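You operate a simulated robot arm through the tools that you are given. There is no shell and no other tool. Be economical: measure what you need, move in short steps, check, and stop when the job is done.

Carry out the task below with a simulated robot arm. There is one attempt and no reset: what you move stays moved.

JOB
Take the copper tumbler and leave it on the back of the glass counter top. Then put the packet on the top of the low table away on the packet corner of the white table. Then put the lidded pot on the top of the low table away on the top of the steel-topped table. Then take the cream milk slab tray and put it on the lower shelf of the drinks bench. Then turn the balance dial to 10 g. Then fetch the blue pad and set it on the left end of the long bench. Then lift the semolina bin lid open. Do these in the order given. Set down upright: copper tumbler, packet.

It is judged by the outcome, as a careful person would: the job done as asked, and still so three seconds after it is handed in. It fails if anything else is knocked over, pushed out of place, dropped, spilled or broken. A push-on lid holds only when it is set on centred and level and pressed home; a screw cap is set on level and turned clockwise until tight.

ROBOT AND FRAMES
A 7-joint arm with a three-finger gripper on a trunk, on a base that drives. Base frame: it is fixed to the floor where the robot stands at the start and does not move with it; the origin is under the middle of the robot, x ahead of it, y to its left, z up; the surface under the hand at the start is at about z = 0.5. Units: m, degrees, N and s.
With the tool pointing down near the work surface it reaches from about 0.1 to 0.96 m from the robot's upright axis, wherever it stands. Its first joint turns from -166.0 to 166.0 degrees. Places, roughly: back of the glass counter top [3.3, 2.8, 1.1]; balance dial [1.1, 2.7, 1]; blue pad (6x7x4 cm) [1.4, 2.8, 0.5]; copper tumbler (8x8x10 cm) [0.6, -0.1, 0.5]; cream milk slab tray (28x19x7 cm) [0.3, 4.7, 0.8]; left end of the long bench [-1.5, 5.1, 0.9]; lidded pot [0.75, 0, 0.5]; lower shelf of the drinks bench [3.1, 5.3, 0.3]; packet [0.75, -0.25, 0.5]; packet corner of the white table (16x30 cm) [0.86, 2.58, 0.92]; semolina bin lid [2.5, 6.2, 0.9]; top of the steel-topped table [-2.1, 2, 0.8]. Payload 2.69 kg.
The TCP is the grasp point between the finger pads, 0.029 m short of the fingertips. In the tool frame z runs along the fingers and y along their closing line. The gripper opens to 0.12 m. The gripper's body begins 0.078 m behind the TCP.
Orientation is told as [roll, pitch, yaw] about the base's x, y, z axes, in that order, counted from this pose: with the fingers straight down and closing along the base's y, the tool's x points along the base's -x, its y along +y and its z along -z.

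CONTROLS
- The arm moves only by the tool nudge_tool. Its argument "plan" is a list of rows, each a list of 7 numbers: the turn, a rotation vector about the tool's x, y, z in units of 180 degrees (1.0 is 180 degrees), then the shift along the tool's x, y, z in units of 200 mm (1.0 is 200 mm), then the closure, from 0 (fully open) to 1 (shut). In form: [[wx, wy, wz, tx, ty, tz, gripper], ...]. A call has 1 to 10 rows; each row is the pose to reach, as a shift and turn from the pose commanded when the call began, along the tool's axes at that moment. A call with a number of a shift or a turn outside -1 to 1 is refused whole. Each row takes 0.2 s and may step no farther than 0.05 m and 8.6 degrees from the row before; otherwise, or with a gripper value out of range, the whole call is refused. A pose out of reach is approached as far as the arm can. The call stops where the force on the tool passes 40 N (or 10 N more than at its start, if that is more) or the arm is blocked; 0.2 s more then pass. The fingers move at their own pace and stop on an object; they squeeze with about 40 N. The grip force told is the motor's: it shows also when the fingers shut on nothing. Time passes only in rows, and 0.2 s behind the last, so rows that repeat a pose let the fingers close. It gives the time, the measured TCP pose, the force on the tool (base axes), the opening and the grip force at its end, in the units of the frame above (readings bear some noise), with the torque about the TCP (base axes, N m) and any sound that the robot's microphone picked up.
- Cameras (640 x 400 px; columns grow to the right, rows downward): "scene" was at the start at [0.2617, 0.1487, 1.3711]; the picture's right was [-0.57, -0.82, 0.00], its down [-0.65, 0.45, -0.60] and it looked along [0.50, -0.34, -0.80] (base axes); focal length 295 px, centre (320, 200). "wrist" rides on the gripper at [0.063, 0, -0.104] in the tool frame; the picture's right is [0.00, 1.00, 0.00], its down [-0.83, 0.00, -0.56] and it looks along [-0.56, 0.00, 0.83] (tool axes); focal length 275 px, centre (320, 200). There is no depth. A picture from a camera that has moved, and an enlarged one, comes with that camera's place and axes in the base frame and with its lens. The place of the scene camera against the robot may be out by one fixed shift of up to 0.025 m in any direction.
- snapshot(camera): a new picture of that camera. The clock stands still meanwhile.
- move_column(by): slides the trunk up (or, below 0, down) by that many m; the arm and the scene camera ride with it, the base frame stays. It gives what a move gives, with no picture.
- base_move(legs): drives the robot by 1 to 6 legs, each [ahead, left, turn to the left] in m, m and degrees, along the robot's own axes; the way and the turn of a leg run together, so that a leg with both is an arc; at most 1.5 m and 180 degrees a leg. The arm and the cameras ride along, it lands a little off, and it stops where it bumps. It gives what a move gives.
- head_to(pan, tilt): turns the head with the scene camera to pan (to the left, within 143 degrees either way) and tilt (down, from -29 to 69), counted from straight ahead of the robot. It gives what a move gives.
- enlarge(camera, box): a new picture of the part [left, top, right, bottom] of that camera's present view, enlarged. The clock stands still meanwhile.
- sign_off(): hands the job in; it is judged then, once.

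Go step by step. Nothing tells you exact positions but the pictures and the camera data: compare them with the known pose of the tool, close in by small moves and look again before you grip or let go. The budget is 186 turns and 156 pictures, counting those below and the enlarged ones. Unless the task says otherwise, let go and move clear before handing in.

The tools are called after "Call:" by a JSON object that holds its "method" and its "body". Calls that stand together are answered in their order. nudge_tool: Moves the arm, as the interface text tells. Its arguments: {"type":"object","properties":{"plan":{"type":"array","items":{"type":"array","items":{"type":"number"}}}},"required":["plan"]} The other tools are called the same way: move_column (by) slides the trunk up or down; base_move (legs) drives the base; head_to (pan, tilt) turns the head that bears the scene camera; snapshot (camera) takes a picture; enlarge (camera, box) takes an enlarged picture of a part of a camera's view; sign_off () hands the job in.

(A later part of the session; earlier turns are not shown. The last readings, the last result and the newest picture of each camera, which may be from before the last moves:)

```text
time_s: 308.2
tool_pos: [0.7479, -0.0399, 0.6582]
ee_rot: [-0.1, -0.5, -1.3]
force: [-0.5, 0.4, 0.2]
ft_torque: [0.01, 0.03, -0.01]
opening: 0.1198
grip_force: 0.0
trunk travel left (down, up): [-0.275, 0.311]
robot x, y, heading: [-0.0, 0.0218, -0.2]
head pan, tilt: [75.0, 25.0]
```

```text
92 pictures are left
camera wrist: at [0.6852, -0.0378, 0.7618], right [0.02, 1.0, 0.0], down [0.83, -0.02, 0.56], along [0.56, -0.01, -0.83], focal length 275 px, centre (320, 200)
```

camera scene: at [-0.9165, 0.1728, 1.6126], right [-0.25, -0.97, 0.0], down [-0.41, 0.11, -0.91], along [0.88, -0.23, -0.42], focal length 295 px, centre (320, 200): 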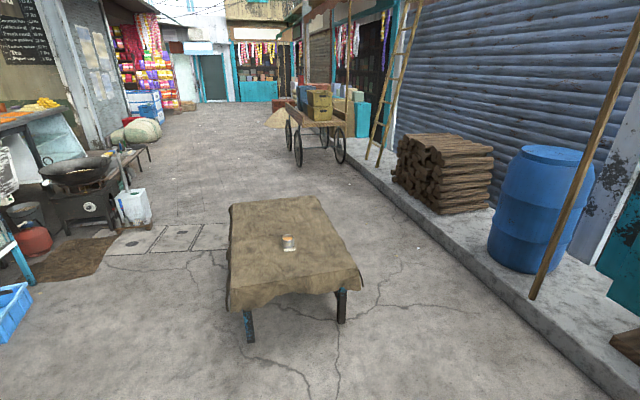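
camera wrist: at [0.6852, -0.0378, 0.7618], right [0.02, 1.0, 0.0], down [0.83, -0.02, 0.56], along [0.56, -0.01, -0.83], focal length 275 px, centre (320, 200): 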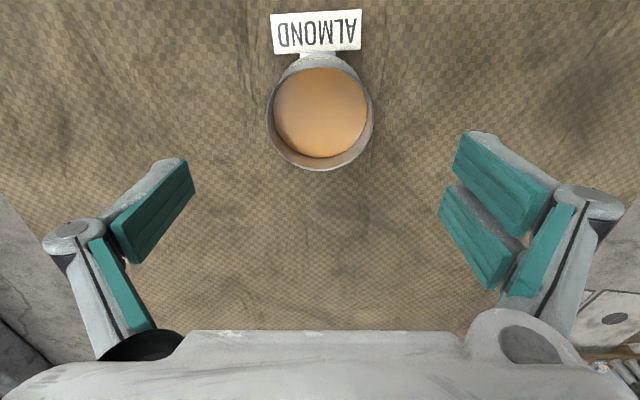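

Call:
{"method": "nudge_tool", "body": {"plan": [[0, 0, 0, 0, 0, 0.2, 0], [0, 0, 0, 0, 0, 0.4, 0], [0, 0, 0, 0, 0, 0.6, 0], [0, 0, 0, 0, 0, 0.62, 0]]}}

Call:
{"method": "snapshot", "body": {"camera": "wrist"}}

```text
time_s: 309.2
tool_pos: [0.7478, -0.0401, 0.5352]
ee_rot: [0.0, -0.4, -1.3]
force: [0.2, 0.0, -1.1]
ft_torque: [0.0, -0.04, 0.02]
opening: 0.12
grip_force: 0.0
trunk travel left (down, up): [-0.275, 0.311]
robot x, y, heading: [0.0015, 0.0259, 0.0]
head pan, tilt: [75.0, 25.0]
```

```text
91 pictures are left
camera wrist: at [0.6856, -0.0371, 0.6381], right [0.02, 1.0, 0.0], down [0.83, -0.02, 0.56], along [0.56, -0.01, -0.83], focal length 275 px, centre (320, 200)
```

wrist: 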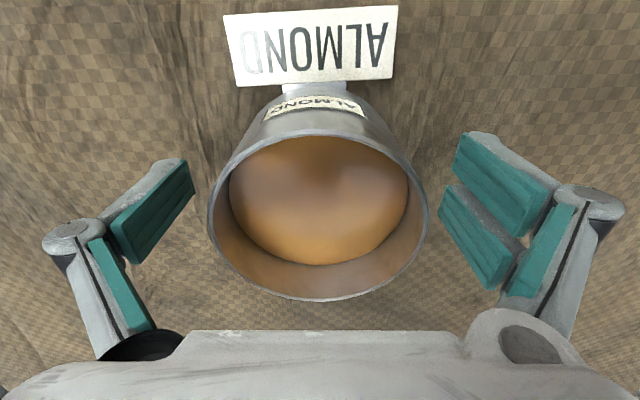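

Call:
{"method": "nudge_tool", "body": {"plan": [[0, 0, 0, 0, 0, 0, 0.25], [0, 0, 0, 0, 0, 0, 0.45], [0, 0, 0, 0, 0, 0, 0.6], [0, 0, 0, 0, 0, 0, 0.6]]}}

Call:
{"method": "nudge_tool", "body": {"plan": [[0, 0, 0, 0, 0, -0.05, 0.6], [0, 0, 0, 0, 0, -0.15, 0.6], [0, 0, 0, 0, 0, -0.3, 0.6], [0, 0, 0, 0, 0, -0.45, 0.6], [0, 0, 0, 0, 0, -0.6, 0.6]]}}

Call:
{"method": "snapshot", "body": {"camera": "wrist"}}

```text
time_s: 310.2
tool_pos: [0.7491, -0.0403, 0.5357]
ee_rot: [0.1, -0.4, -1.4]
force: [0.5, -2.7, 2.8]
ft_torque: [-0.23, -0.03, -0.03]
opening: 0.0812
grip_force: 40.1
trunk travel left (down, up): [-0.275, 0.311]
robot x, y, heading: [0.0036, 0.024, 0.0]
head pan, tilt: [75.0, 25.0]
```

```text
time_s: 311.4
tool_pos: [0.7485, -0.0391, 0.6538]
ee_rot: [0.1, -0.3, -1.4]
force: [0.4, 0.7, -4.0]
ft_torque: [-0.02, 0.0, 0.0]
opening: 0.0815
grip_force: 40.0
trunk travel left (down, up): [-0.275, 0.311]
robot x, y, heading: [-0.0026, 0.0262, -0.3]
head pan, tilt: [75.0, 25.0]
```

```text
90 pictures are left
camera wrist: at [0.6856, -0.0372, 0.7582], right [0.02, 1.0, 0.0], down [0.83, -0.02, 0.56], along [0.56, -0.01, -0.83], focal length 275 px, centre (320, 200)
```

wrist: 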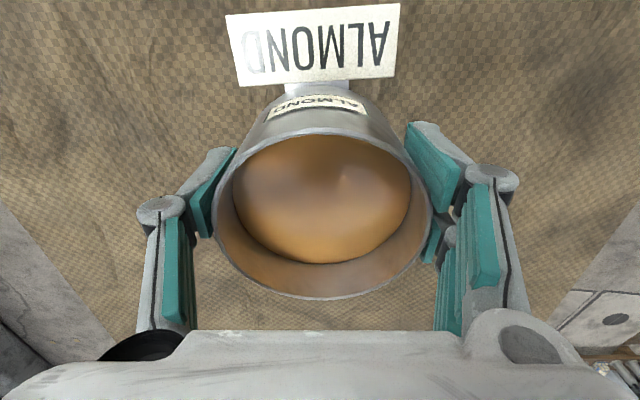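

The pot (with its tag) is held level. I lift the column, back off, and drive round to the steel-topped table with the hand high.

Call:
{"method": "move_column", "body": {"by": 0.3}}

Call:
{"method": "base_move", "body": {"legs": [[-1.0, 0, 0], [0, 0, 90], [0.3, 0, 90]]}}

Call:
{"method": "nudge_tool", "body": {"plan": [[0, 0, 0, 0.1, 0, -0.2, 0.6], [0, 0, 0, 0.2, 0, -0.4, 0.6], [0, 0, 0, 0.3, 0, -0.6, 0.6], [0, 0, 0, 0.4, 0, -0.8, 0.6], [0, 0, 0, 0.5, 0, -1, 0.6]]}}

Call:
{"method": "head_to", "body": {"pan": -35, "tilt": 20}}

Call:
{"method": "snapshot", "body": {"camera": "scene"}}

```text
time_s: 314.4
tool_pos: [0.7484, -0.0386, 0.9545]
ee_rot: [0.1, -0.3, -1.2]
force: [0.9, -0.1, -3.1]
ft_torque: [0.02, 0.03, 0.03]
opening: 0.0811
grip_force: 40.3
trunk travel left (down, up): [-0.575, 0.011]
robot x, y, heading: [0.0029, 0.0234, 0.1]
head pan, tilt: [75.0, 25.0]
```

```text
time_s: 327.2
tool_pos: [-1.9384, 0.2737, 0.9551]
ee_rot: [-0.1, -0.4, 179.3]
force: [-0.1, -0.1, -3.8]
ft_torque: [-0.01, 0.0, -0.01]
opening: 0.0811
grip_force: 39.7
trunk travel left (down, up): [-0.575, 0.011]
robot x, y, heading: [-1.1905, 0.2188, -179.4]
head pan, tilt: [75.0, 25.0]
cut short: leg 3
```

```text
time_s: 328.4
tool_pos: [-1.8356, 0.2751, 1.1549]
ee_rot: [0.0, -0.2, 179.3]
force: [-0.7, 0.4, -3.5]
ft_torque: [-0.02, -0.04, -0.02]
opening: 0.0814
grip_force: 40.0
trunk travel left (down, up): [-0.575, 0.011]
robot x, y, heading: [-1.1918, 0.2151, -179.8]
head pan, tilt: [75.0, 25.0]
```

```text
time_s: 330.3
tool_pos: [-1.8372, 0.2741, 1.1548]
ee_rot: [0.0, -0.4, 179.2]
force: [-0.6, -0.5, -2.8]
ft_torque: [-0.03, -0.01, -0.01]
opening: 0.0813
grip_force: 40.5
trunk travel left (down, up): [-0.575, 0.011]
robot x, y, heading: [-1.1907, 0.2169, -179.4]
head pan, tilt: [-35.0, 20.0]
```

```text
89 pictures are left
camera scene: at [-1.3238, 0.0799, 1.6207], right [0.57, 0.82, 0.0], down [0.28, -0.19, -0.94], along [-0.77, 0.53, -0.34], focal length 295 px, centre (320, 200)
```

scene: 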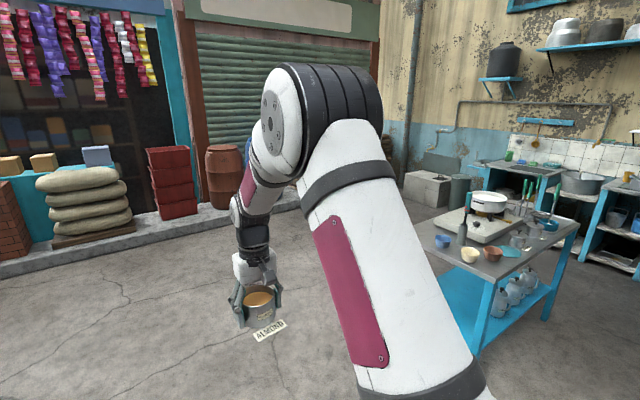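

Call:
{"method": "base_move", "body": {"legs": [[0, -1.45, 0]]}}

Call:
{"method": "head_to", "body": {"pan": 0, "tilt": 40}}

Call:
{"method": "snapshot", "body": {"camera": "scene"}}

Call:
{"method": "snapshot", "body": {"camera": "wrist"}}

```text
time_s: 337.5
tool_pos: [-1.8446, 1.7155, 1.1545]
ee_rot: [0.0, -0.4, 178.9]
force: [0.3, -0.2, -3.2]
ft_torque: [0.01, 0.02, 0.02]
opening: 0.081
grip_force: 39.9
trunk travel left (down, up): [-0.575, 0.011]
robot x, y, heading: [-1.1969, 1.6573, -180.1]
head pan, tilt: [-35.0, 20.0]
```

```text
time_s: 338.5
tool_pos: [-1.8452, 1.7156, 1.1545]
ee_rot: [0.0, -0.4, 178.8]
force: [-0.2, -0.4, -4.0]
ft_torque: [0.03, -0.01, 0.01]
opening: 0.0807
grip_force: 39.7
trunk travel left (down, up): [-0.575, 0.011]
robot x, y, heading: [-1.1983, 1.6554, -179.8]
head pan, tilt: [0.0, 40.0]
```

```text
88 pictures are left
camera scene: at [-1.3416, 1.4643, 1.5893], right [0.0, 1.0, 0.0], down [0.64, 0.0, -0.77], along [-0.77, 0.0, -0.64], focal length 295 px, centre (320, 200)
```

scene: 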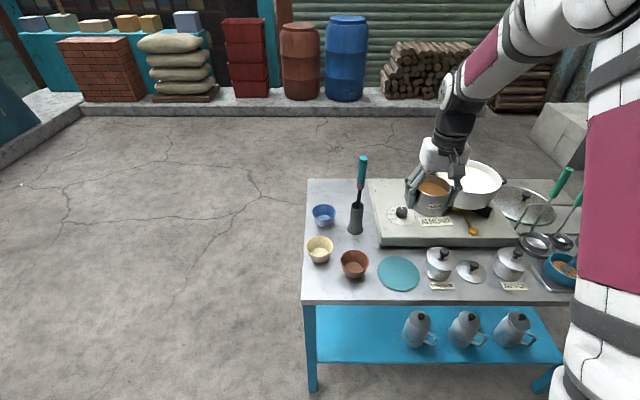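

```text
87 pictures are left
camera wrist: at [-1.7808, 1.7148, 1.2583], right [-0.01, -1.0, 0.0], down [-0.83, 0.01, 0.56], along [-0.56, 0.01, -0.83], focal length 275 px, centre (320, 200)
```

wrist: 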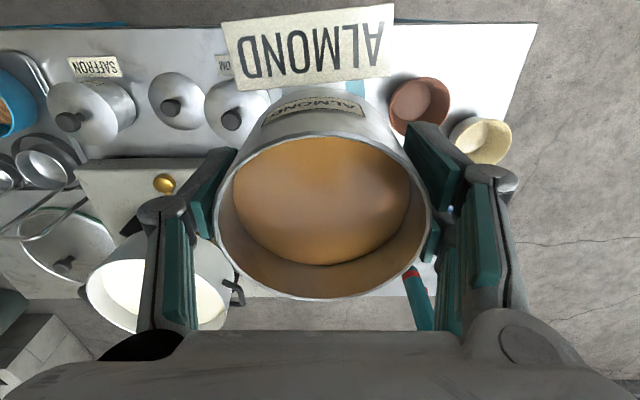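

Call:
{"method": "enlarge", "body": {"camera": "scene", "box": [300, 170, 580, 320]}}

```text
2.29 times, centred on (440, 245) of scene
camera zoom: at [-1.3416, 1.4643, 1.5893], right [0.0, 1.0, 0.0], down [0.64, 0.0, -0.77], along [-0.77, 0.0, -0.64], focal length 674 px, centre (46, 97)
```

zoom: 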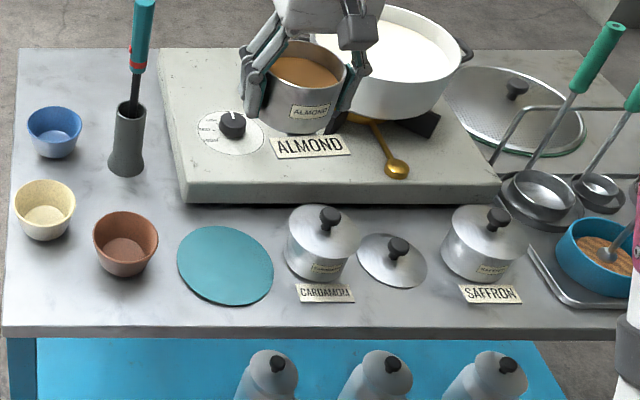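

The row of labelled pots reads (teal mat), CARDAMOM, a loose lid, SAFFRON: ALMOND's place by order is the teal mat, and the loose lid is evidently its own. I shift the hand aside to measure this row with the wrist camera.

Call:
{"method": "nudge_tool", "body": {"plan": [[0, 0, 0, 0, 0.2, 0, 0.6], [0, 0, 0, 0, 0.4, 0, 0.6], [0, 0, 0, 0, 0.6, 0, 0.6], [0, 0, 0, 0, 0.8, 0, 0.6], [0, 0, 0, 0, 1, 0, 0.6]]}}

Call:
{"method": "snapshot", "body": {"camera": "wrist"}}

Call:
{"method": "snapshot", "body": {"camera": "scene"}}

```text
time_s: 339.7
tool_pos: [-1.8475, 1.5149, 1.1548]
ee_rot: [0.0, -0.5, 178.8]
force: [-0.3, 1.1, -2.9]
ft_torque: [-0.04, -0.03, 0.0]
opening: 0.0809
grip_force: 40.0
trunk travel left (down, up): [-0.575, 0.011]
robot x, y, heading: [-1.2021, 1.6568, -179.7]
head pan, tilt: [0.0, 40.0]
```

```text
85 pictures are left
camera wrist: at [-1.7836, 1.5149, 1.2578], right [-0.02, -1.0, 0.0], down [-0.83, 0.01, 0.56], along [-0.56, 0.01, -0.83], focal length 275 px, centre (320, 200)
```

wrist: 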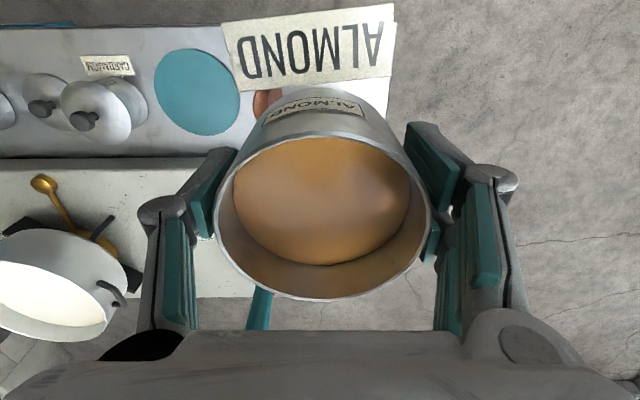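

```text
84 pictures are left
camera scene: at [-1.3417, 1.4648, 1.5893], right [0.0, 1.0, 0.0], down [0.64, 0.0, -0.77], along [-0.77, 0.0, -0.64], focal length 295 px, centre (320, 200)
```

scene: 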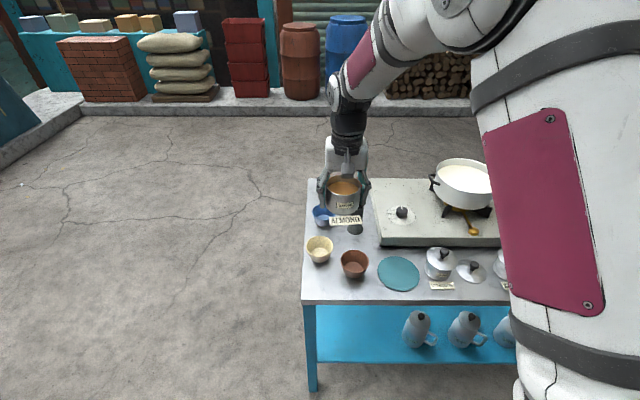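

The mat is centred near (-1.876, 1.700). I move over it (slightly forward for clearance from the brown bowl) and descend partway.

Call:
{"method": "nudge_tool", "body": {"plan": [[0, 0, 0, -0.05, -0.2, 0, 0.6], [0, 0, 0, -0.1, -0.4, 0, 0.6], [0, 0, 0, -0.12, -0.6, 0, 0.6], [0, 0, 0, -0.12, -0.8, 0.05, 0.6], [0, 0, 0, -0.12, -0.94, 0.2, 0.6], [0, 0, 0, -0.12, -0.94, 0.4, 0.6], [0, 0, 0, -0.12, -0.94, 0.6, 0.6], [0, 0, 0, -0.12, -0.94, 0.8, 0.6], [0, 0, 0, -0.12, -0.94, 1, 0.6]]}}

Call:
{"method": "nudge_tool", "body": {"plan": [[0, 0, 0, 0, 0, 0.15, 0.6]]}}

Call:
{"method": "snapshot", "body": {"camera": "wrist"}}

Call:
{"method": "enlarge", "body": {"camera": "scene", "box": [300, 170, 580, 320]}}

```text
time_s: 341.7
tool_pos: [-1.8694, 1.7034, 0.9555]
ee_rot: [0.0, -0.4, 178.9]
force: [0.5, 0.0, -3.2]
ft_torque: [0.0, -0.01, 0.01]
opening: 0.0812
grip_force: 39.7
trunk travel left (down, up): [-0.575, 0.011]
robot x, y, heading: [-1.1968, 1.6543, -180.0]
head pan, tilt: [0.0, 40.0]
```

```text
time_s: 342.1
tool_pos: [-1.8704, 1.7023, 0.9248]
ee_rot: [0.0, -0.4, 179.0]
force: [0.1, 0.0, -3.2]
ft_torque: [-0.02, 0.04, 0.0]
opening: 0.0808
grip_force: 40.2
trunk travel left (down, up): [-0.575, 0.011]
robot x, y, heading: [-1.2006, 1.6536, -179.9]
head pan, tilt: [0.0, 40.0]
```

```text
83 pictures are left
camera wrist: at [-1.8057, 1.7033, 1.0283], right [-0.01, -1.0, 0.0], down [-0.83, 0.01, 0.56], along [-0.56, 0.01, -0.83], focal length 275 px, centre (320, 200)
```

wrist: 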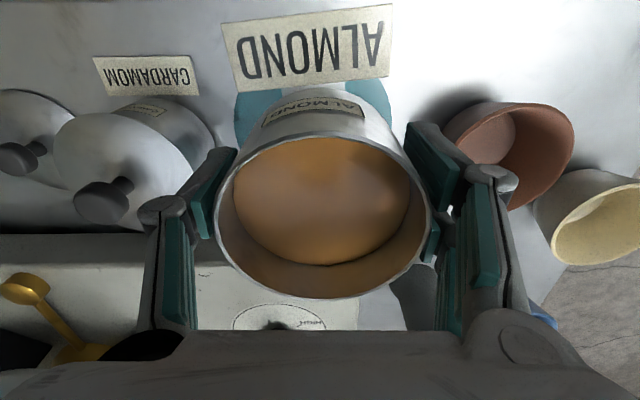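

```text
2.29 times, centred on (440, 245) of scene
camera zoom: at [-1.3414, 1.4642, 1.5892], right [0.0, 1.0, 0.0], down [0.64, 0.0, -0.77], along [-0.77, 0.0, -0.64], focal length 674 px, centre (46, 97)
```

zoom: 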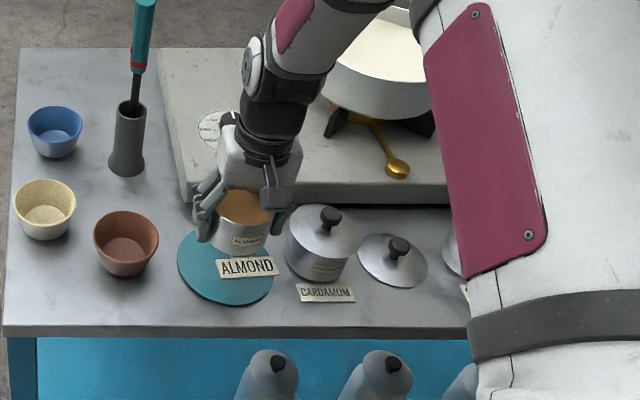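

Alignment over the mat is good; clearances to the bowl and CARDAMOM pot are small, so I come 8 mm forward and lower gently to contact.

Call:
{"method": "nudge_tool", "body": {"plan": [[0, 0, 0, 0.04, 0, 0.1, 0.6], [0, 0, 0, 0.04, 0, 0.2, 0.6], [0, 0, 0, 0.04, 0, 0.26, 0.6], [0, 0, 0, 0.04, 0, 0.3, 0.6]]}}

Call:
{"method": "enlarge", "body": {"camera": "scene", "box": [340, 200, 500, 300]}}

Call:
{"method": "snapshot", "body": {"camera": "wrist"}}

```text
time_s: 343.1
tool_pos: [-1.8631, 1.7024, 0.8643]
ee_rot: [0.0, -0.3, 178.9]
force: [0.0, -0.1, -3.5]
ft_torque: [-0.02, -0.03, 0.03]
opening: 0.0808
grip_force: 39.8
trunk travel left (down, up): [-0.575, 0.011]
robot x, y, heading: [-1.199, 1.6553, -180.0]
head pan, tilt: [0.0, 40.0]
```

```text
4.00 times, centred on (420, 250) of scene
camera zoom: at [-1.3415, 1.4642, 1.5892], right [0.0, 1.0, 0.0], down [0.64, 0.0, -0.77], along [-0.77, 0.0, -0.64], focal length 1179 px, centre (-80, 0)
```

zoom: 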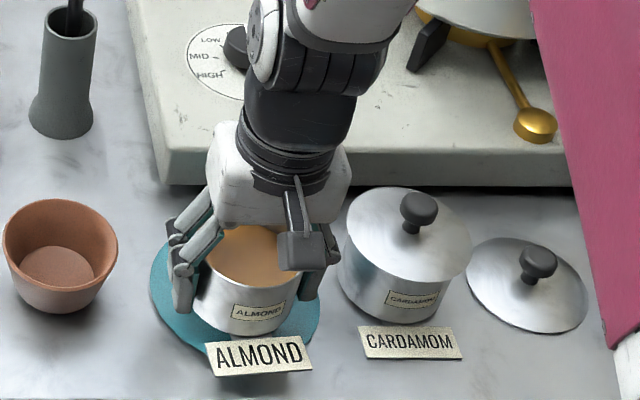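

```text
80 pictures are left
camera wrist: at [-1.7989, 1.7031, 0.9677], right [-0.01, -1.0, 0.0], down [-0.83, 0.01, 0.56], along [-0.56, 0.01, -0.83], focal length 275 px, centre (320, 200)
```

wrist: 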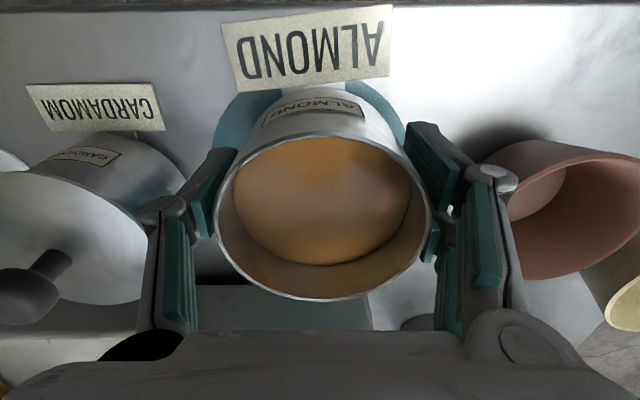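

Call:
{"method": "nudge_tool", "body": {"plan": [[0, 0, 0, 0, 0, 0.03, 0.6], [0, 0, 0, 0, 0, 0.05, 0.6], [0, 0, 0, 0, 0, 0.07, 0.6], [0, 0, 0, 0, 0, 0.085, 0.6]]}}

```text
time_s: 344.1
tool_pos: [-1.8627, 1.702, 0.8483]
ee_rot: [-0.1, -0.3, 178.9]
force: [0.3, 0.5, -4.1]
ft_torque: [-0.01, 0.01, 0.03]
opening: 0.0811
grip_force: 39.6
trunk travel left (down, up): [-0.575, 0.011]
robot x, y, heading: [-1.199, 1.6545, -179.8]
head pan, tilt: [0.0, 40.0]
```

Call:
{"method": "nudge_tool", "body": {"plan": [[0, 0, 0, 0, 0, 0.015, 0.6], [0, 0, 0, 0, 0, 0.03, 0.6], [0, 0, 0, 0, 0, 0.045, 0.6], [0, 0, 0, 0, 0, 0.06, 0.6], [0, 0, 0, 0, 0, 0.075, 0.6]]}}

```text
time_s: 345.3
tool_pos: [-1.8641, 1.7029, 0.8345]
ee_rot: [0.0, -0.6, 178.9]
force: [1.2, 2.7, 29.3]
ft_torque: [0.01, 0.16, -0.13]
opening: 0.0813
grip_force: 40.2
trunk travel left (down, up): [-0.575, 0.011]
robot x, y, heading: [-1.2021, 1.6536, -179.8]
head pan, tilt: [0.0, 40.0]
```

It rests on the mat. I ease the load and open the fingers just enough, then rise.

Call:
{"method": "nudge_tool", "body": {"plan": [[0, 0, 0, 0, 0, -0.01, 0.4], [0, 0, 0, 0, 0, -0.01, 0.26], [0, 0, 0, 0, 0, -0.01, 0.24]]}}

Call:
{"method": "nudge_tool", "body": {"plan": [[0, 0, 0, 0, 0, -0.1, 0.24], [0, 0, 0, 0, 0, -0.25, 0.24], [0, 0, 0, 0, 0, -0.45, 0.24], [0, 0, 0, 0, 0, -0.65, 0.24], [0, 0, 0, 0.1, 0, -0.85, 0.1]]}}

Call:
{"method": "snapshot", "body": {"camera": "wrist"}}

Call:
{"method": "enlarge", "body": {"camera": "scene", "box": [340, 200, 500, 300]}}

```text
time_s: 346.1
tool_pos: [-1.8636, 1.7026, 0.8346]
ee_rot: [0.0, -0.3, 179.0]
force: [-0.2, 0.2, 0.7]
ft_torque: [0.02, 0.0, -0.01]
opening: 0.0911
grip_force: 0.1
trunk travel left (down, up): [-0.575, 0.011]
robot x, y, heading: [-1.2007, 1.6562, -179.8]
head pan, tilt: [0.0, 40.0]
```

```text
time_s: 347.3
tool_pos: [-1.8437, 1.7027, 1.0061]
ee_rot: [-0.1, -0.5, 178.9]
force: [0.2, -0.8, 0.0]
ft_torque: [-0.01, -0.02, -0.03]
opening: 0.1085
grip_force: 0.1
trunk travel left (down, up): [-0.575, 0.011]
robot x, y, heading: [-1.1995, 1.6547, -179.9]
head pan, tilt: [0.0, 40.0]
```

```text
79 pictures are left
camera wrist: at [-1.7787, 1.7023, 1.1088], right [-0.01, -1.0, 0.0], down [-0.83, 0.01, 0.56], along [-0.56, 0.01, -0.83], focal length 275 px, centre (320, 200)
```

wrist: 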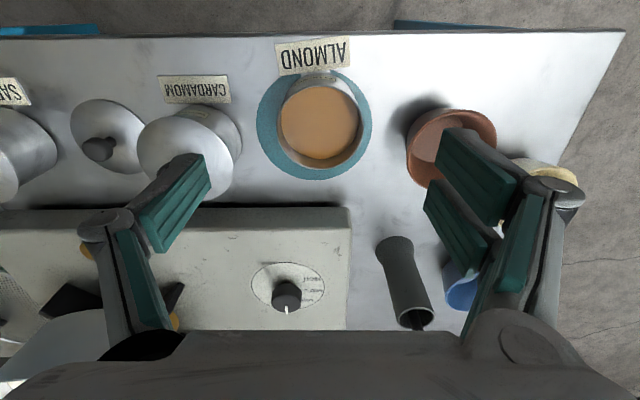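

```text
4.00 times, centred on (420, 250) of scene
camera zoom: at [-1.3417, 1.4643, 1.5893], right [0.0, 1.0, 0.0], down [0.64, 0.0, -0.77], along [-0.77, 0.0, -0.64], focal length 1179 px, centre (-80, 0)
```

zoom: 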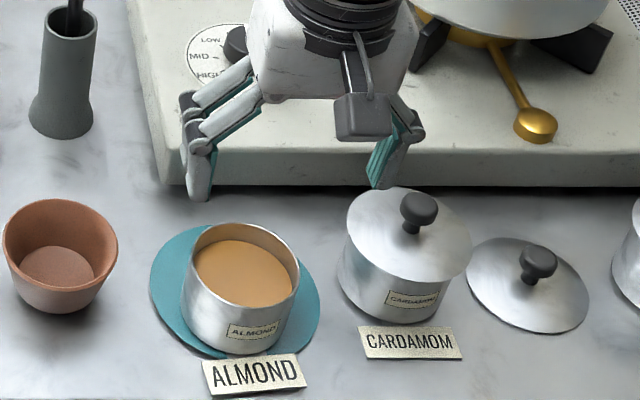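

ALMOND stands in its place. Now its loose lid, near (-1.892, 1.946): I move over it to look.

Call:
{"method": "nudge_tool", "body": {"plan": [[0, 0, 0, 0, -0.2, 0, 0.4], [0, 0, 0, 0, -0.4, 0, 0.4], [0, 0, 0, -0.05, -0.6, 0, 0.4], [0, 0, 0, -0.1, -0.8, 0, 0.4], [0, 0, 0, -0.2, -0.98, 0, 0.4]]}}

Call:
{"method": "nudge_tool", "body": {"plan": [[0, 0, 0, -0.06, -0.2, 0, 0.5], [0, 0, 0, -0.06, -0.22, 0.2, 0.5]]}}

Call:
{"method": "snapshot", "body": {"camera": "wrist"}}

```text
time_s: 348.5
tool_pos: [-1.8802, 1.8985, 1.0055]
ee_rot: [-0.1, -0.4, 179.0]
force: [0.0, -0.5, -0.1]
ft_torque: [0.07, -0.01, 0.03]
opening: 0.0717
grip_force: 0.0
trunk travel left (down, up): [-0.575, 0.011]
robot x, y, heading: [-1.1956, 1.6502, -179.8]
head pan, tilt: [0.0, 40.0]
```

```text
time_s: 349.1
tool_pos: [-1.889, 1.9441, 0.964]
ee_rot: [0.0, -0.4, 179.0]
force: [0.1, -0.6, 0.2]
ft_torque: [-0.01, 0.01, 0.01]
opening: 0.06
grip_force: 0.1
trunk travel left (down, up): [-0.575, 0.011]
robot x, y, heading: [-1.2005, 1.6511, -179.7]
head pan, tilt: [0.0, 40.0]
```

```text
77 pictures are left
camera wrist: at [-1.8256, 1.9437, 1.0677], right [-0.01, -1.0, 0.0], down [-0.83, 0.01, 0.56], along [-0.56, 0.01, -0.83], focal length 275 px, centre (320, 200)
```

wrist: 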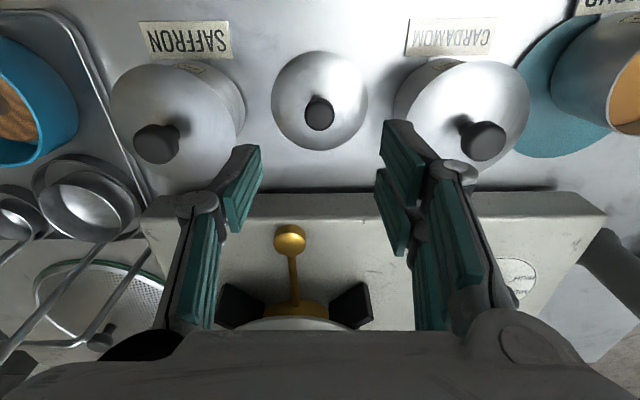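

Call:
{"method": "nudge_tool", "body": {"plan": [[0, 0, 0, -0.025, 0, 0.2, 0.5], [0, 0, 0, -0.025, 0, 0.4, 0.5], [0, 0, 0, -0.025, 0, 0.5, 0.5], [0, 0, 0, -0.025, 0, 0.55, 0.5]]}}

Call:
{"method": "snapshot", "body": {"camera": "wrist"}}

Call:
{"method": "enlarge", "body": {"camera": "scene", "box": [390, 200, 550, 300]}}

```text
time_s: 350.1
tool_pos: [-1.8955, 1.9433, 0.8553]
ee_rot: [0.0, -0.4, 179.0]
force: [0.6, 0.2, -0.1]
ft_torque: [0.02, -0.01, 0.01]
opening: 0.0602
grip_force: 0.0
trunk travel left (down, up): [-0.575, 0.011]
robot x, y, heading: [-1.1982, 1.6551, -179.8]
head pan, tilt: [0.0, 40.0]
```

```text
76 pictures are left
camera wrist: at [-1.8312, 1.9436, 0.9586], right [-0.01, -1.0, 0.0], down [-0.83, 0.01, 0.56], along [-0.56, 0.01, -0.83], focal length 275 px, centre (320, 200)
```

wrist: 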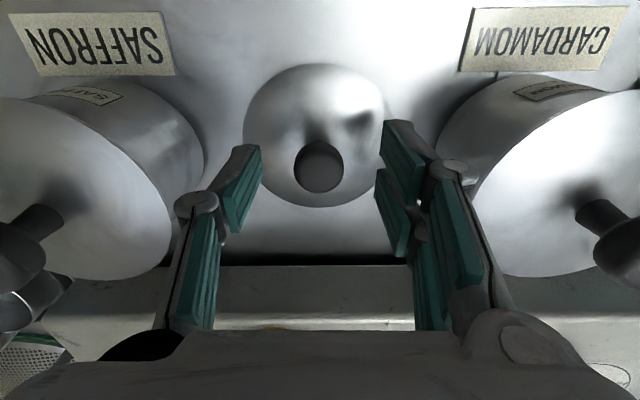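

```text
4.00 times, centred on (470, 250) of scene
camera zoom: at [-1.3414, 1.4642, 1.5893], right [0.0, 1.0, 0.0], down [0.64, 0.0, -0.77], along [-0.77, 0.0, -0.64], focal length 1179 px, centre (-280, 0)
```

zoom: 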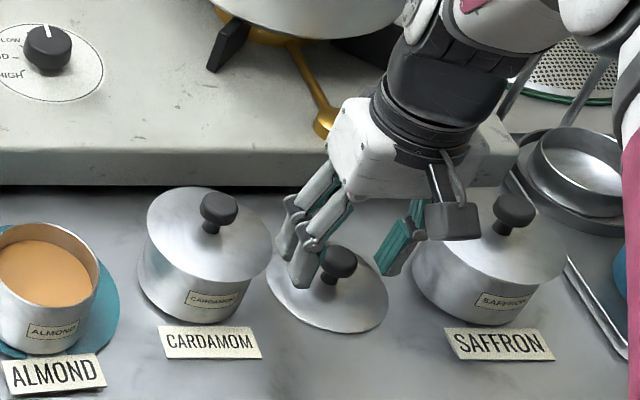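

Call:
{"method": "nudge_tool", "body": {"plan": [[0, 0, 0, 0, 0, 0.015, 0.5], [0, 0, 0, 0, 0, 0.03, 0.6], [0, 0, 0, 0, 0, 0.03, 0.8], [0, 0, 0, 0, 0, 0.03, 1], [0, 0, 0, 0, 0, 0.03, 1]]}}

Call:
{"method": "nudge_tool", "body": {"plan": [[0, 0, 0, 0, 0, -0.05, 1], [0, 0, 0, 0, 0, -0.15, 1], [0, 0, 0, 0, 0, -0.3, 1], [0, 0, 0, 0, 0, -0.5, 1], [0, 0, 0, 0, 0, -0.7, 1]]}}

Call:
{"method": "snapshot", "body": {"camera": "wrist"}}

```text
time_s: 351.3
tool_pos: [-1.8952, 1.9436, 0.8492]
ee_rot: [0.1, -0.5, 179.0]
force: [-0.5, -0.6, -0.2]
ft_torque: [0.0, 0.0, 0.04]
opening: 0.0239
grip_force: 39.7
trunk travel left (down, up): [-0.575, 0.011]
robot x, y, heading: [-1.199, 1.6546, -179.7]
head pan, tilt: [0.0, 40.0]
```

```text
time_s: 352.5
tool_pos: [-1.8943, 1.9429, 0.9882]
ee_rot: [0.1, -0.5, 179.0]
force: [-0.6, -0.4, -1.4]
ft_torque: [0.01, -0.01, 0.01]
opening: 0.0237
grip_force: 39.8
trunk travel left (down, up): [-0.575, 0.011]
robot x, y, heading: [-1.1986, 1.6557, -179.8]
head pan, tilt: [0.0, 40.0]
```

```text
74 pictures are left
camera wrist: at [-1.8303, 1.943, 1.0926], right [-0.01, -1.0, 0.0], down [-0.83, 0.01, 0.56], along [-0.56, 0.01, -0.83], focal length 275 px, centre (320, 200)
```

wrist: 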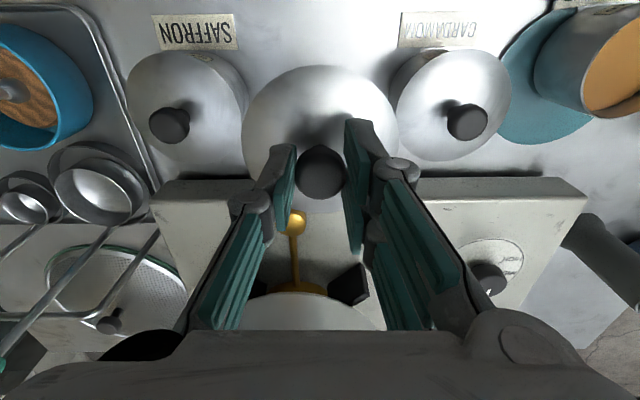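

The lid is lifted level by its knob. I carry it over the CARDAMOM pot to above ALMOND.

Call:
{"method": "nudge_tool", "body": {"plan": [[0, 0, 0, 0, 0, -0.1, 1], [0, 0, 0, 0.05, 0.2, -0.1, 1], [0, 0, 0, 0.1, 0.4, -0.1, 1], [0, 0, 0, 0.15, 0.6, -0.1, 1], [0, 0, 0, 0.17, 0.8, -0.1, 1], [0, 0, 0, 0.17, 1, -0.1, 1]]}}

Call:
{"method": "nudge_tool", "body": {"plan": [[0, 0, 0, 0, 0.2, 0, 1], [0, 0, 0, 0, 0.2, 0.1, 1], [0, 0, 0, 0, 0.2, 0.2, 1]]}}

Call:
{"method": "snapshot", "body": {"camera": "wrist"}}

Call:
{"method": "enlarge", "body": {"camera": "scene", "box": [340, 190, 500, 290]}}

```text
time_s: 353.9
tool_pos: [-1.865, 1.7437, 1.0084]
ee_rot: [0.0, -0.4, 179.0]
force: [0.2, 1.1, -0.5]
ft_torque: [-0.09, 0.06, 0.02]
opening: 0.0243
grip_force: 40.2
trunk travel left (down, up): [-0.575, 0.011]
robot x, y, heading: [-1.1995, 1.6573, -179.9]
head pan, tilt: [0.0, 40.0]
```

```text
time_s: 354.7
tool_pos: [-1.8652, 1.7022, 0.9694]
ee_rot: [0.0, -0.5, 179.0]
force: [0.1, 1.1, -0.5]
ft_torque: [-0.03, 0.01, 0.0]
opening: 0.0237
grip_force: 40.1
trunk travel left (down, up): [-0.575, 0.011]
robot x, y, heading: [-1.1978, 1.6531, -179.7]
head pan, tilt: [0.0, 40.0]
```

```text
73 pictures are left
camera wrist: at [-1.8022, 1.7021, 1.0718], right [-0.01, -1.0, 0.0], down [-0.83, 0.01, 0.56], along [-0.56, 0.01, -0.83], focal length 275 px, centre (320, 200)
```

wrist: 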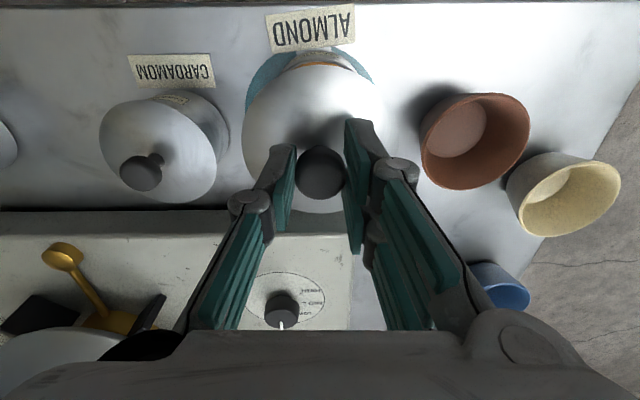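

```text
4.00 times, centred on (420, 240) of scene
camera zoom: at [-1.3414, 1.4642, 1.5892], right [0.0, 1.0, 0.0], down [0.64, 0.0, -0.77], along [-0.77, 0.0, -0.64], focal length 1179 px, centre (-80, 40)
```

zoom: 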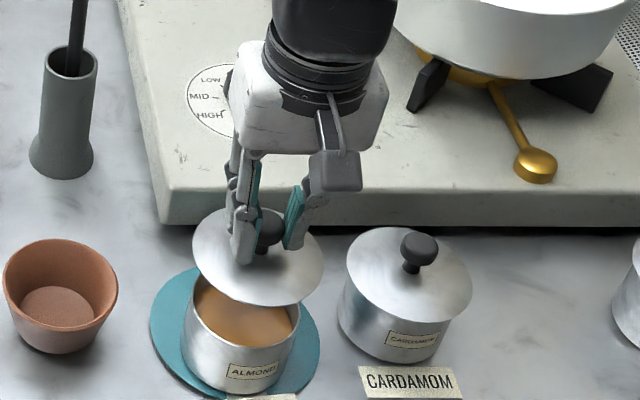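

Call:
{"method": "nudge_tool", "body": {"plan": [[0, 0, 0, 0.005, 0, 0.1, 1], [0, 0, 0, 0.005, 0, 0.2, 1], [0, 0, 0, 0.005, 0, 0.25, 1]]}}

Call:
{"method": "enlarge", "body": {"camera": "scene", "box": [360, 230, 440, 280]}}

Call:
{"method": "snapshot", "body": {"camera": "wrist"}}

```text
time_s: 355.5
tool_pos: [-1.8646, 1.7028, 0.9189]
ee_rot: [0.0, -0.3, 178.9]
force: [-0.3, 0.3, -0.6]
ft_torque: [-0.03, 0.0, -0.01]
opening: 0.0238
grip_force: 40.0
trunk travel left (down, up): [-0.575, 0.011]
robot x, y, heading: [-1.1996, 1.6543, -179.7]
head pan, tilt: [0.0, 40.0]
```

```text
8.00 times, centred on (400, 255) of scene
camera zoom: at [-1.3414, 1.4642, 1.5893], right [0.0, 1.0, 0.0], down [0.64, 0.0, -0.77], along [-0.77, 0.0, -0.64], focal length 2358 px, centre (-320, -240)
```

zoom: 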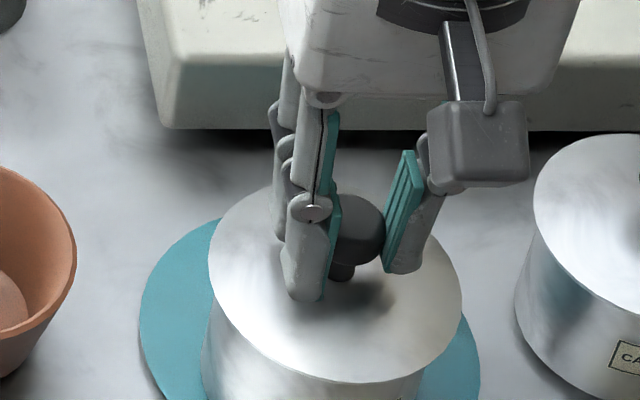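

```text
70 pictures are left
camera wrist: at [-1.8005, 1.7031, 1.0222], right [-0.01, -1.0, 0.0], down [-0.83, 0.01, 0.56], along [-0.56, 0.01, -0.83], focal length 275 px, centre (320, 200)
```

wrist: 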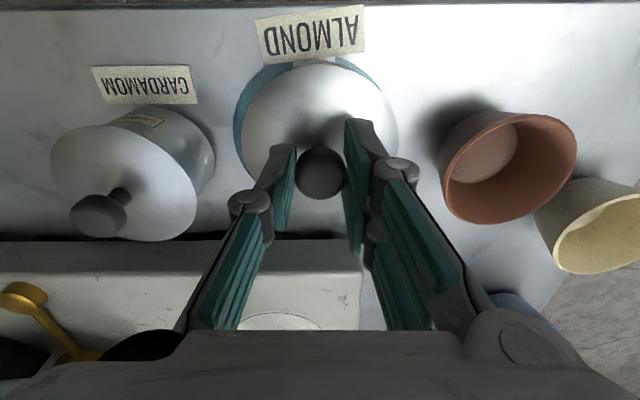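

Lid and pot look concentric. I lower slowly until it seats and press it home.

Call:
{"method": "nudge_tool", "body": {"plan": [[0, 0, 0, 0, 0, 0.03, 1], [0, 0, 0, 0, 0, 0.05, 1], [0, 0, 0, 0, 0, 0.07, 1], [0, 0, 0, 0, 0, 0.09, 1], [0, 0, 0, 0, 0, 0.11, 1]]}}

```text
time_s: 356.6
tool_pos: [-1.8678, 1.7032, 0.9034]
ee_rot: [0.0, -0.8, 179.0]
force: [1.7, -0.3, 9.8]
ft_torque: [-0.1, -0.4, 0.04]
opening: 0.0233
grip_force: 40.1
trunk travel left (down, up): [-0.575, 0.011]
robot x, y, heading: [-1.2008, 1.6529, -179.8]
head pan, tilt: [0.0, 40.0]
stopped in row 5: the force on the tool passed its limit at 45 N (the readings are from after the stop); the commanded pose is now the measured one
```

Call:
{"method": "enlarge", "body": {"camera": "scene", "box": [360, 230, 460, 290]}}

Call:
{"method": "snapshot", "body": {"camera": "wrist"}}

```text
6.40 times, centred on (410, 260) of scene
camera zoom: at [-1.3411, 1.4642, 1.5892], right [0.0, 1.0, 0.0], down [0.64, 0.0, -0.77], along [-0.77, 0.0, -0.64], focal length 1886 px, centre (-256, -184)
```

zoom: 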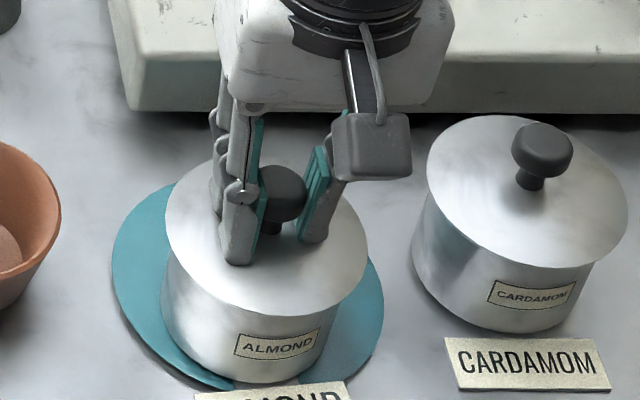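

```text
68 pictures are left
camera wrist: at [-1.8027, 1.7031, 1.0062], right [-0.01, -1.0, 0.0], down [-0.82, 0.01, 0.57], along [-0.57, 0.01, -0.82], focal length 275 px, centre (320, 200)
```

wrist: 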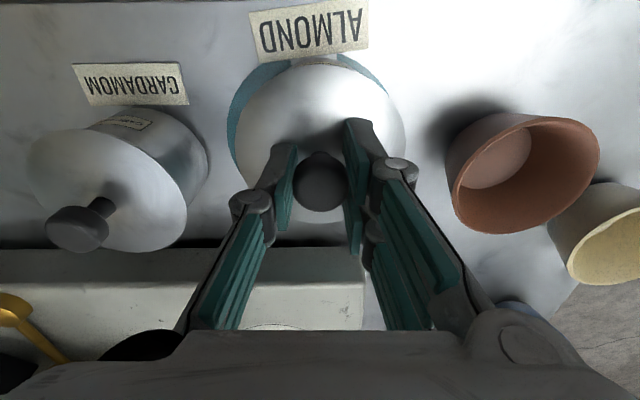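

Call:
{"method": "nudge_tool", "body": {"plan": [[0, 0, 0, 0.015, 0, 0.01, 1], [0, 0, 0, 0.015, 0, 0.02, 1], [0, 0, 0, 0.015, 0, 0.03, 1], [0, 0, 0, 0.015, 0, 0.04, 1], [0, 0, 0, 0.015, 0, 0.05, 1]]}}

```text
time_s: 357.2
tool_pos: [-1.8687, 1.7024, 0.9027]
ee_rot: [0.0, -1.3, 178.9]
force: [3.0, 0.1, 12.2]
ft_torque: [-0.11, -0.6, 0.05]
opening: 0.0232
grip_force: 39.8
trunk travel left (down, up): [-0.575, 0.011]
robot x, y, heading: [-1.1998, 1.6508, -179.7]
head pan, tilt: [0.0, 40.0]
stopped in row 2: the force on the tool passed its limit at 44 N (the readings are from after the stop); the commanded pose is now the measured one
```

The torque shows the front rim touched first, so the lid isn't seated. I lift clear, re-level, and shift a few mm forward.

Call:
{"method": "nudge_tool", "body": {"plan": [[0, 0.003, 0, 0, 0, -0.05, 1], [0, 0.006, 0, 0.02, 0, -0.1, 1], [0, 0.006, 0, 0.02, 0, -0.12, 1]]}}

Call:
{"method": "enlarge", "body": {"camera": "scene", "box": [360, 230, 460, 290]}}

Call:
{"method": "snapshot", "body": {"camera": "wrist"}}

```text
time_s: 358.0
tool_pos: [-1.8643, 1.7028, 0.9259]
ee_rot: [0.0, -0.2, 178.9]
force: [-0.1, 0.1, 0.2]
ft_torque: [-0.01, 0.02, -0.01]
opening: 0.0231
grip_force: 40.1
trunk travel left (down, up): [-0.575, 0.011]
robot x, y, heading: [-1.1997, 1.6541, -180.1]
head pan, tilt: [0.0, 40.0]
```

```text
6.40 times, centred on (410, 260) of scene
camera zoom: at [-1.3417, 1.4643, 1.5892], right [0.0, 1.0, 0.0], down [0.64, 0.0, -0.77], along [-0.77, 0.0, -0.64], focal length 1886 px, centre (-256, -184)
```

zoom: 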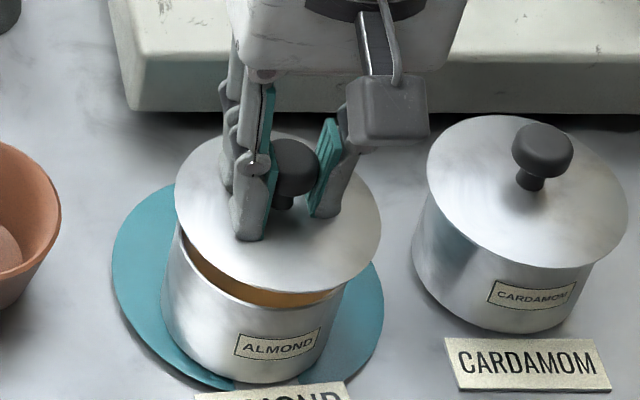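

```text
66 pictures are left
camera wrist: at [-1.8002, 1.703, 1.0301], right [-0.01, -1.0, 0.0], down [-0.83, 0.01, 0.56], along [-0.56, 0.01, -0.83], focal length 275 px, centre (320, 200)
```

wrist: 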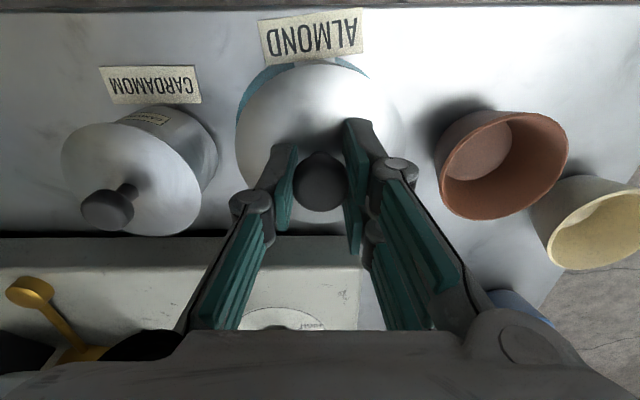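

Call:
{"method": "nudge_tool", "body": {"plan": [[0, 0, 0, 0.02, 0.015, 0.03, 1], [0, 0, 0, 0.02, 0.015, 0.06, 1], [0, 0, 0, 0.02, 0.015, 0.08, 1], [0, 0, 0, 0.02, 0.015, 0.1, 1], [0, 0, 0, 0.02, 0.015, 0.115, 1], [0, 0, 0, 0.02, 0.015, 0.125, 1]]}}

```text
time_s: 359.4
tool_pos: [-1.8607, 1.699, 0.9035]
ee_rot: [0.0, -0.3, 178.9]
force: [2.4, -2.1, 18.9]
ft_torque: [0.06, 0.47, 0.02]
opening: 0.023
grip_force: 39.9
trunk travel left (down, up): [-0.575, 0.011]
robot x, y, heading: [-1.2022, 1.6523, -179.5]
head pan, tilt: [0.0, 40.0]
```

Call:
{"method": "nudge_tool", "body": {"plan": [[0, 0, 0, -0.008, 0, 0, 1], [0, 0, 0, -0.008, 0, 0.01, 1], [0, 0, 0, -0.008, 0, 0.02, 1], [0, 0, 0, -0.008, 0, 0.03, 1], [0, 0, 0, -0.008, 0, 0.04, 1]]}}

Call:
{"method": "enlarge", "body": {"camera": "scene", "box": [360, 230, 460, 290]}}

```text
time_s: 359.9
tool_pos: [-1.8632, 1.6988, 0.9031]
ee_rot: [0.0, -0.3, 178.9]
force: [1.2, -1.3, 15.0]
ft_torque: [0.1, 0.21, -0.01]
opening: 0.0228
grip_force: 39.9
trunk travel left (down, up): [-0.575, 0.011]
robot x, y, heading: [-1.1995, 1.6519, -179.9]
head pan, tilt: [0.0, 40.0]
stopped in row 2: the force on the tool passed its limit at 44 N (the readings are from after the stop); the commanded pose is now the measured one
```

```text
6.40 times, centred on (410, 260) of scene
camera zoom: at [-1.3409, 1.4642, 1.5892], right [0.0, 1.0, 0.0], down [0.64, 0.0, -0.77], along [-0.77, 0.0, -0.64], focal length 1886 px, centre (-256, -184)
```

zoom: 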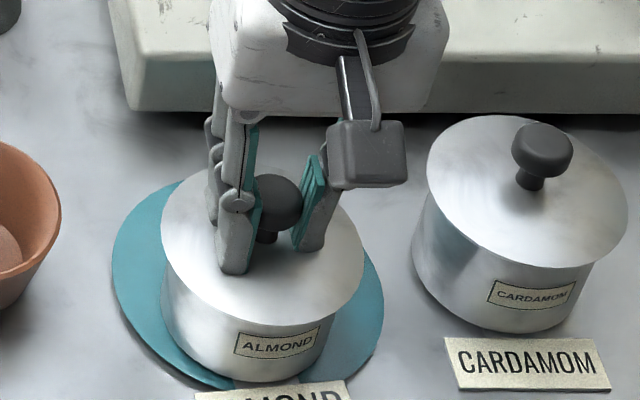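

The lid now sits level like CARDAMOM's. I release the knob and rise to look.

Call:
{"method": "nudge_tool", "body": {"plan": [[0, 0, 0, 0, 0, 0, 0.75], [0, 0, 0, 0, 0, 0, 0.65], [0, 0, 0, 0, 0, -0.1, 0.65], [0, 0, 0, 0, 0, -0.3, 0.65], [0, 0, 0, 0, 0, -0.5, 0.65]]}}

Call:
{"method": "snapshot", "body": {"camera": "wrist"}}

Call:
{"method": "enlarge", "body": {"camera": "scene", "box": [360, 230, 460, 290]}}

```text
time_s: 361.1
tool_pos: [-1.8617, 1.699, 1.001]
ee_rot: [0.0, -0.2, 178.9]
force: [-0.2, 0.4, 1.0]
ft_torque: [-0.02, -0.02, -0.01]
opening: 0.0419
grip_force: 0.0
trunk travel left (down, up): [-0.575, 0.011]
robot x, y, heading: [-1.1997, 1.6535, -179.8]
head pan, tilt: [0.0, 40.0]
```

```text
64 pictures are left
camera wrist: at [-1.7974, 1.6993, 1.1057], right [-0.01, -1.0, 0.0], down [-0.83, 0.01, 0.56], along [-0.56, 0.01, -0.83], focal length 275 px, centre (320, 200)
```

wrist: 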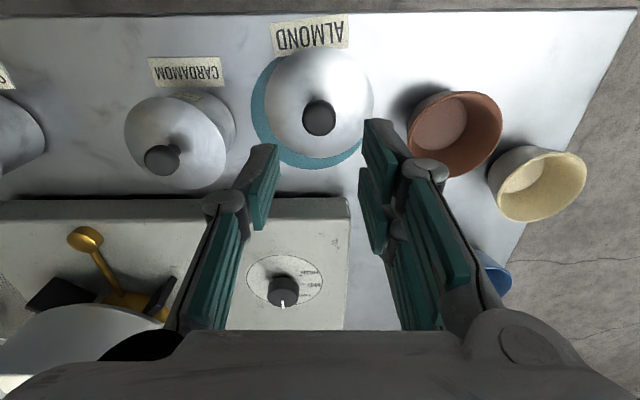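

```text
6.40 times, centred on (410, 260) of scene
camera zoom: at [-1.3417, 1.4643, 1.5893], right [0.0, 1.0, 0.0], down [0.64, 0.0, -0.77], along [-0.77, 0.0, -0.64], focal length 1886 px, centre (-256, -184)
```

zoom: 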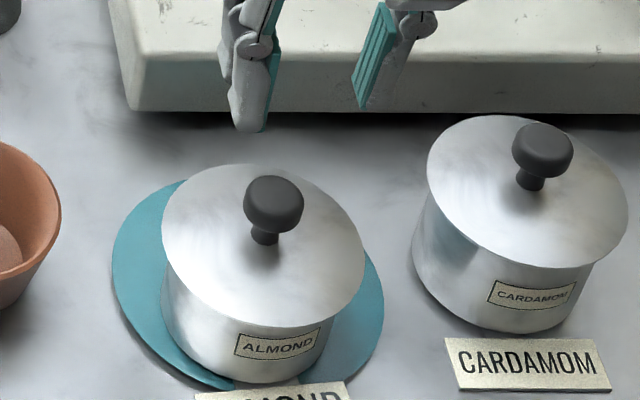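

I press once more on the knob's top with closed fingers, centred, to be sure it is home.

Call:
{"method": "nudge_tool", "body": {"plan": [[0, 0, 0, -0.005, 0, 0, 1], [0, 0, 0, -0.005, 0, 0.1, 1], [0, 0, 0, -0.005, 0, 0.25, 1], [0, 0, 0, -0.005, 0, 0.29, 1], [0, 0, 0, -0.005, 0, 0.32, 1], [0, 0, 0, -0.005, 0, 0.35, 1], [0, 0, 0, -0.005, 0, 0.38, 1], [0, 0, 0, -0.005, 0, 0.41, 1]]}}

```text
time_s: 362.8
tool_pos: [-1.8653, 1.6997, 0.9306]
ee_rot: [0.0, -0.6, 178.9]
force: [4.2, -0.1, 16.2]
ft_torque: [-0.03, -0.14, 0.0]
opening: 0.0062
grip_force: 28.9
trunk travel left (down, up): [-0.575, 0.011]
robot x, y, heading: [-1.201, 1.6519, -179.6]
head pan, tilt: [0.0, 40.0]
stopped in row 8: the force on the tool passed its limit at 49 N (the readings are from after the stop); the commanded pose is now the measured one
```

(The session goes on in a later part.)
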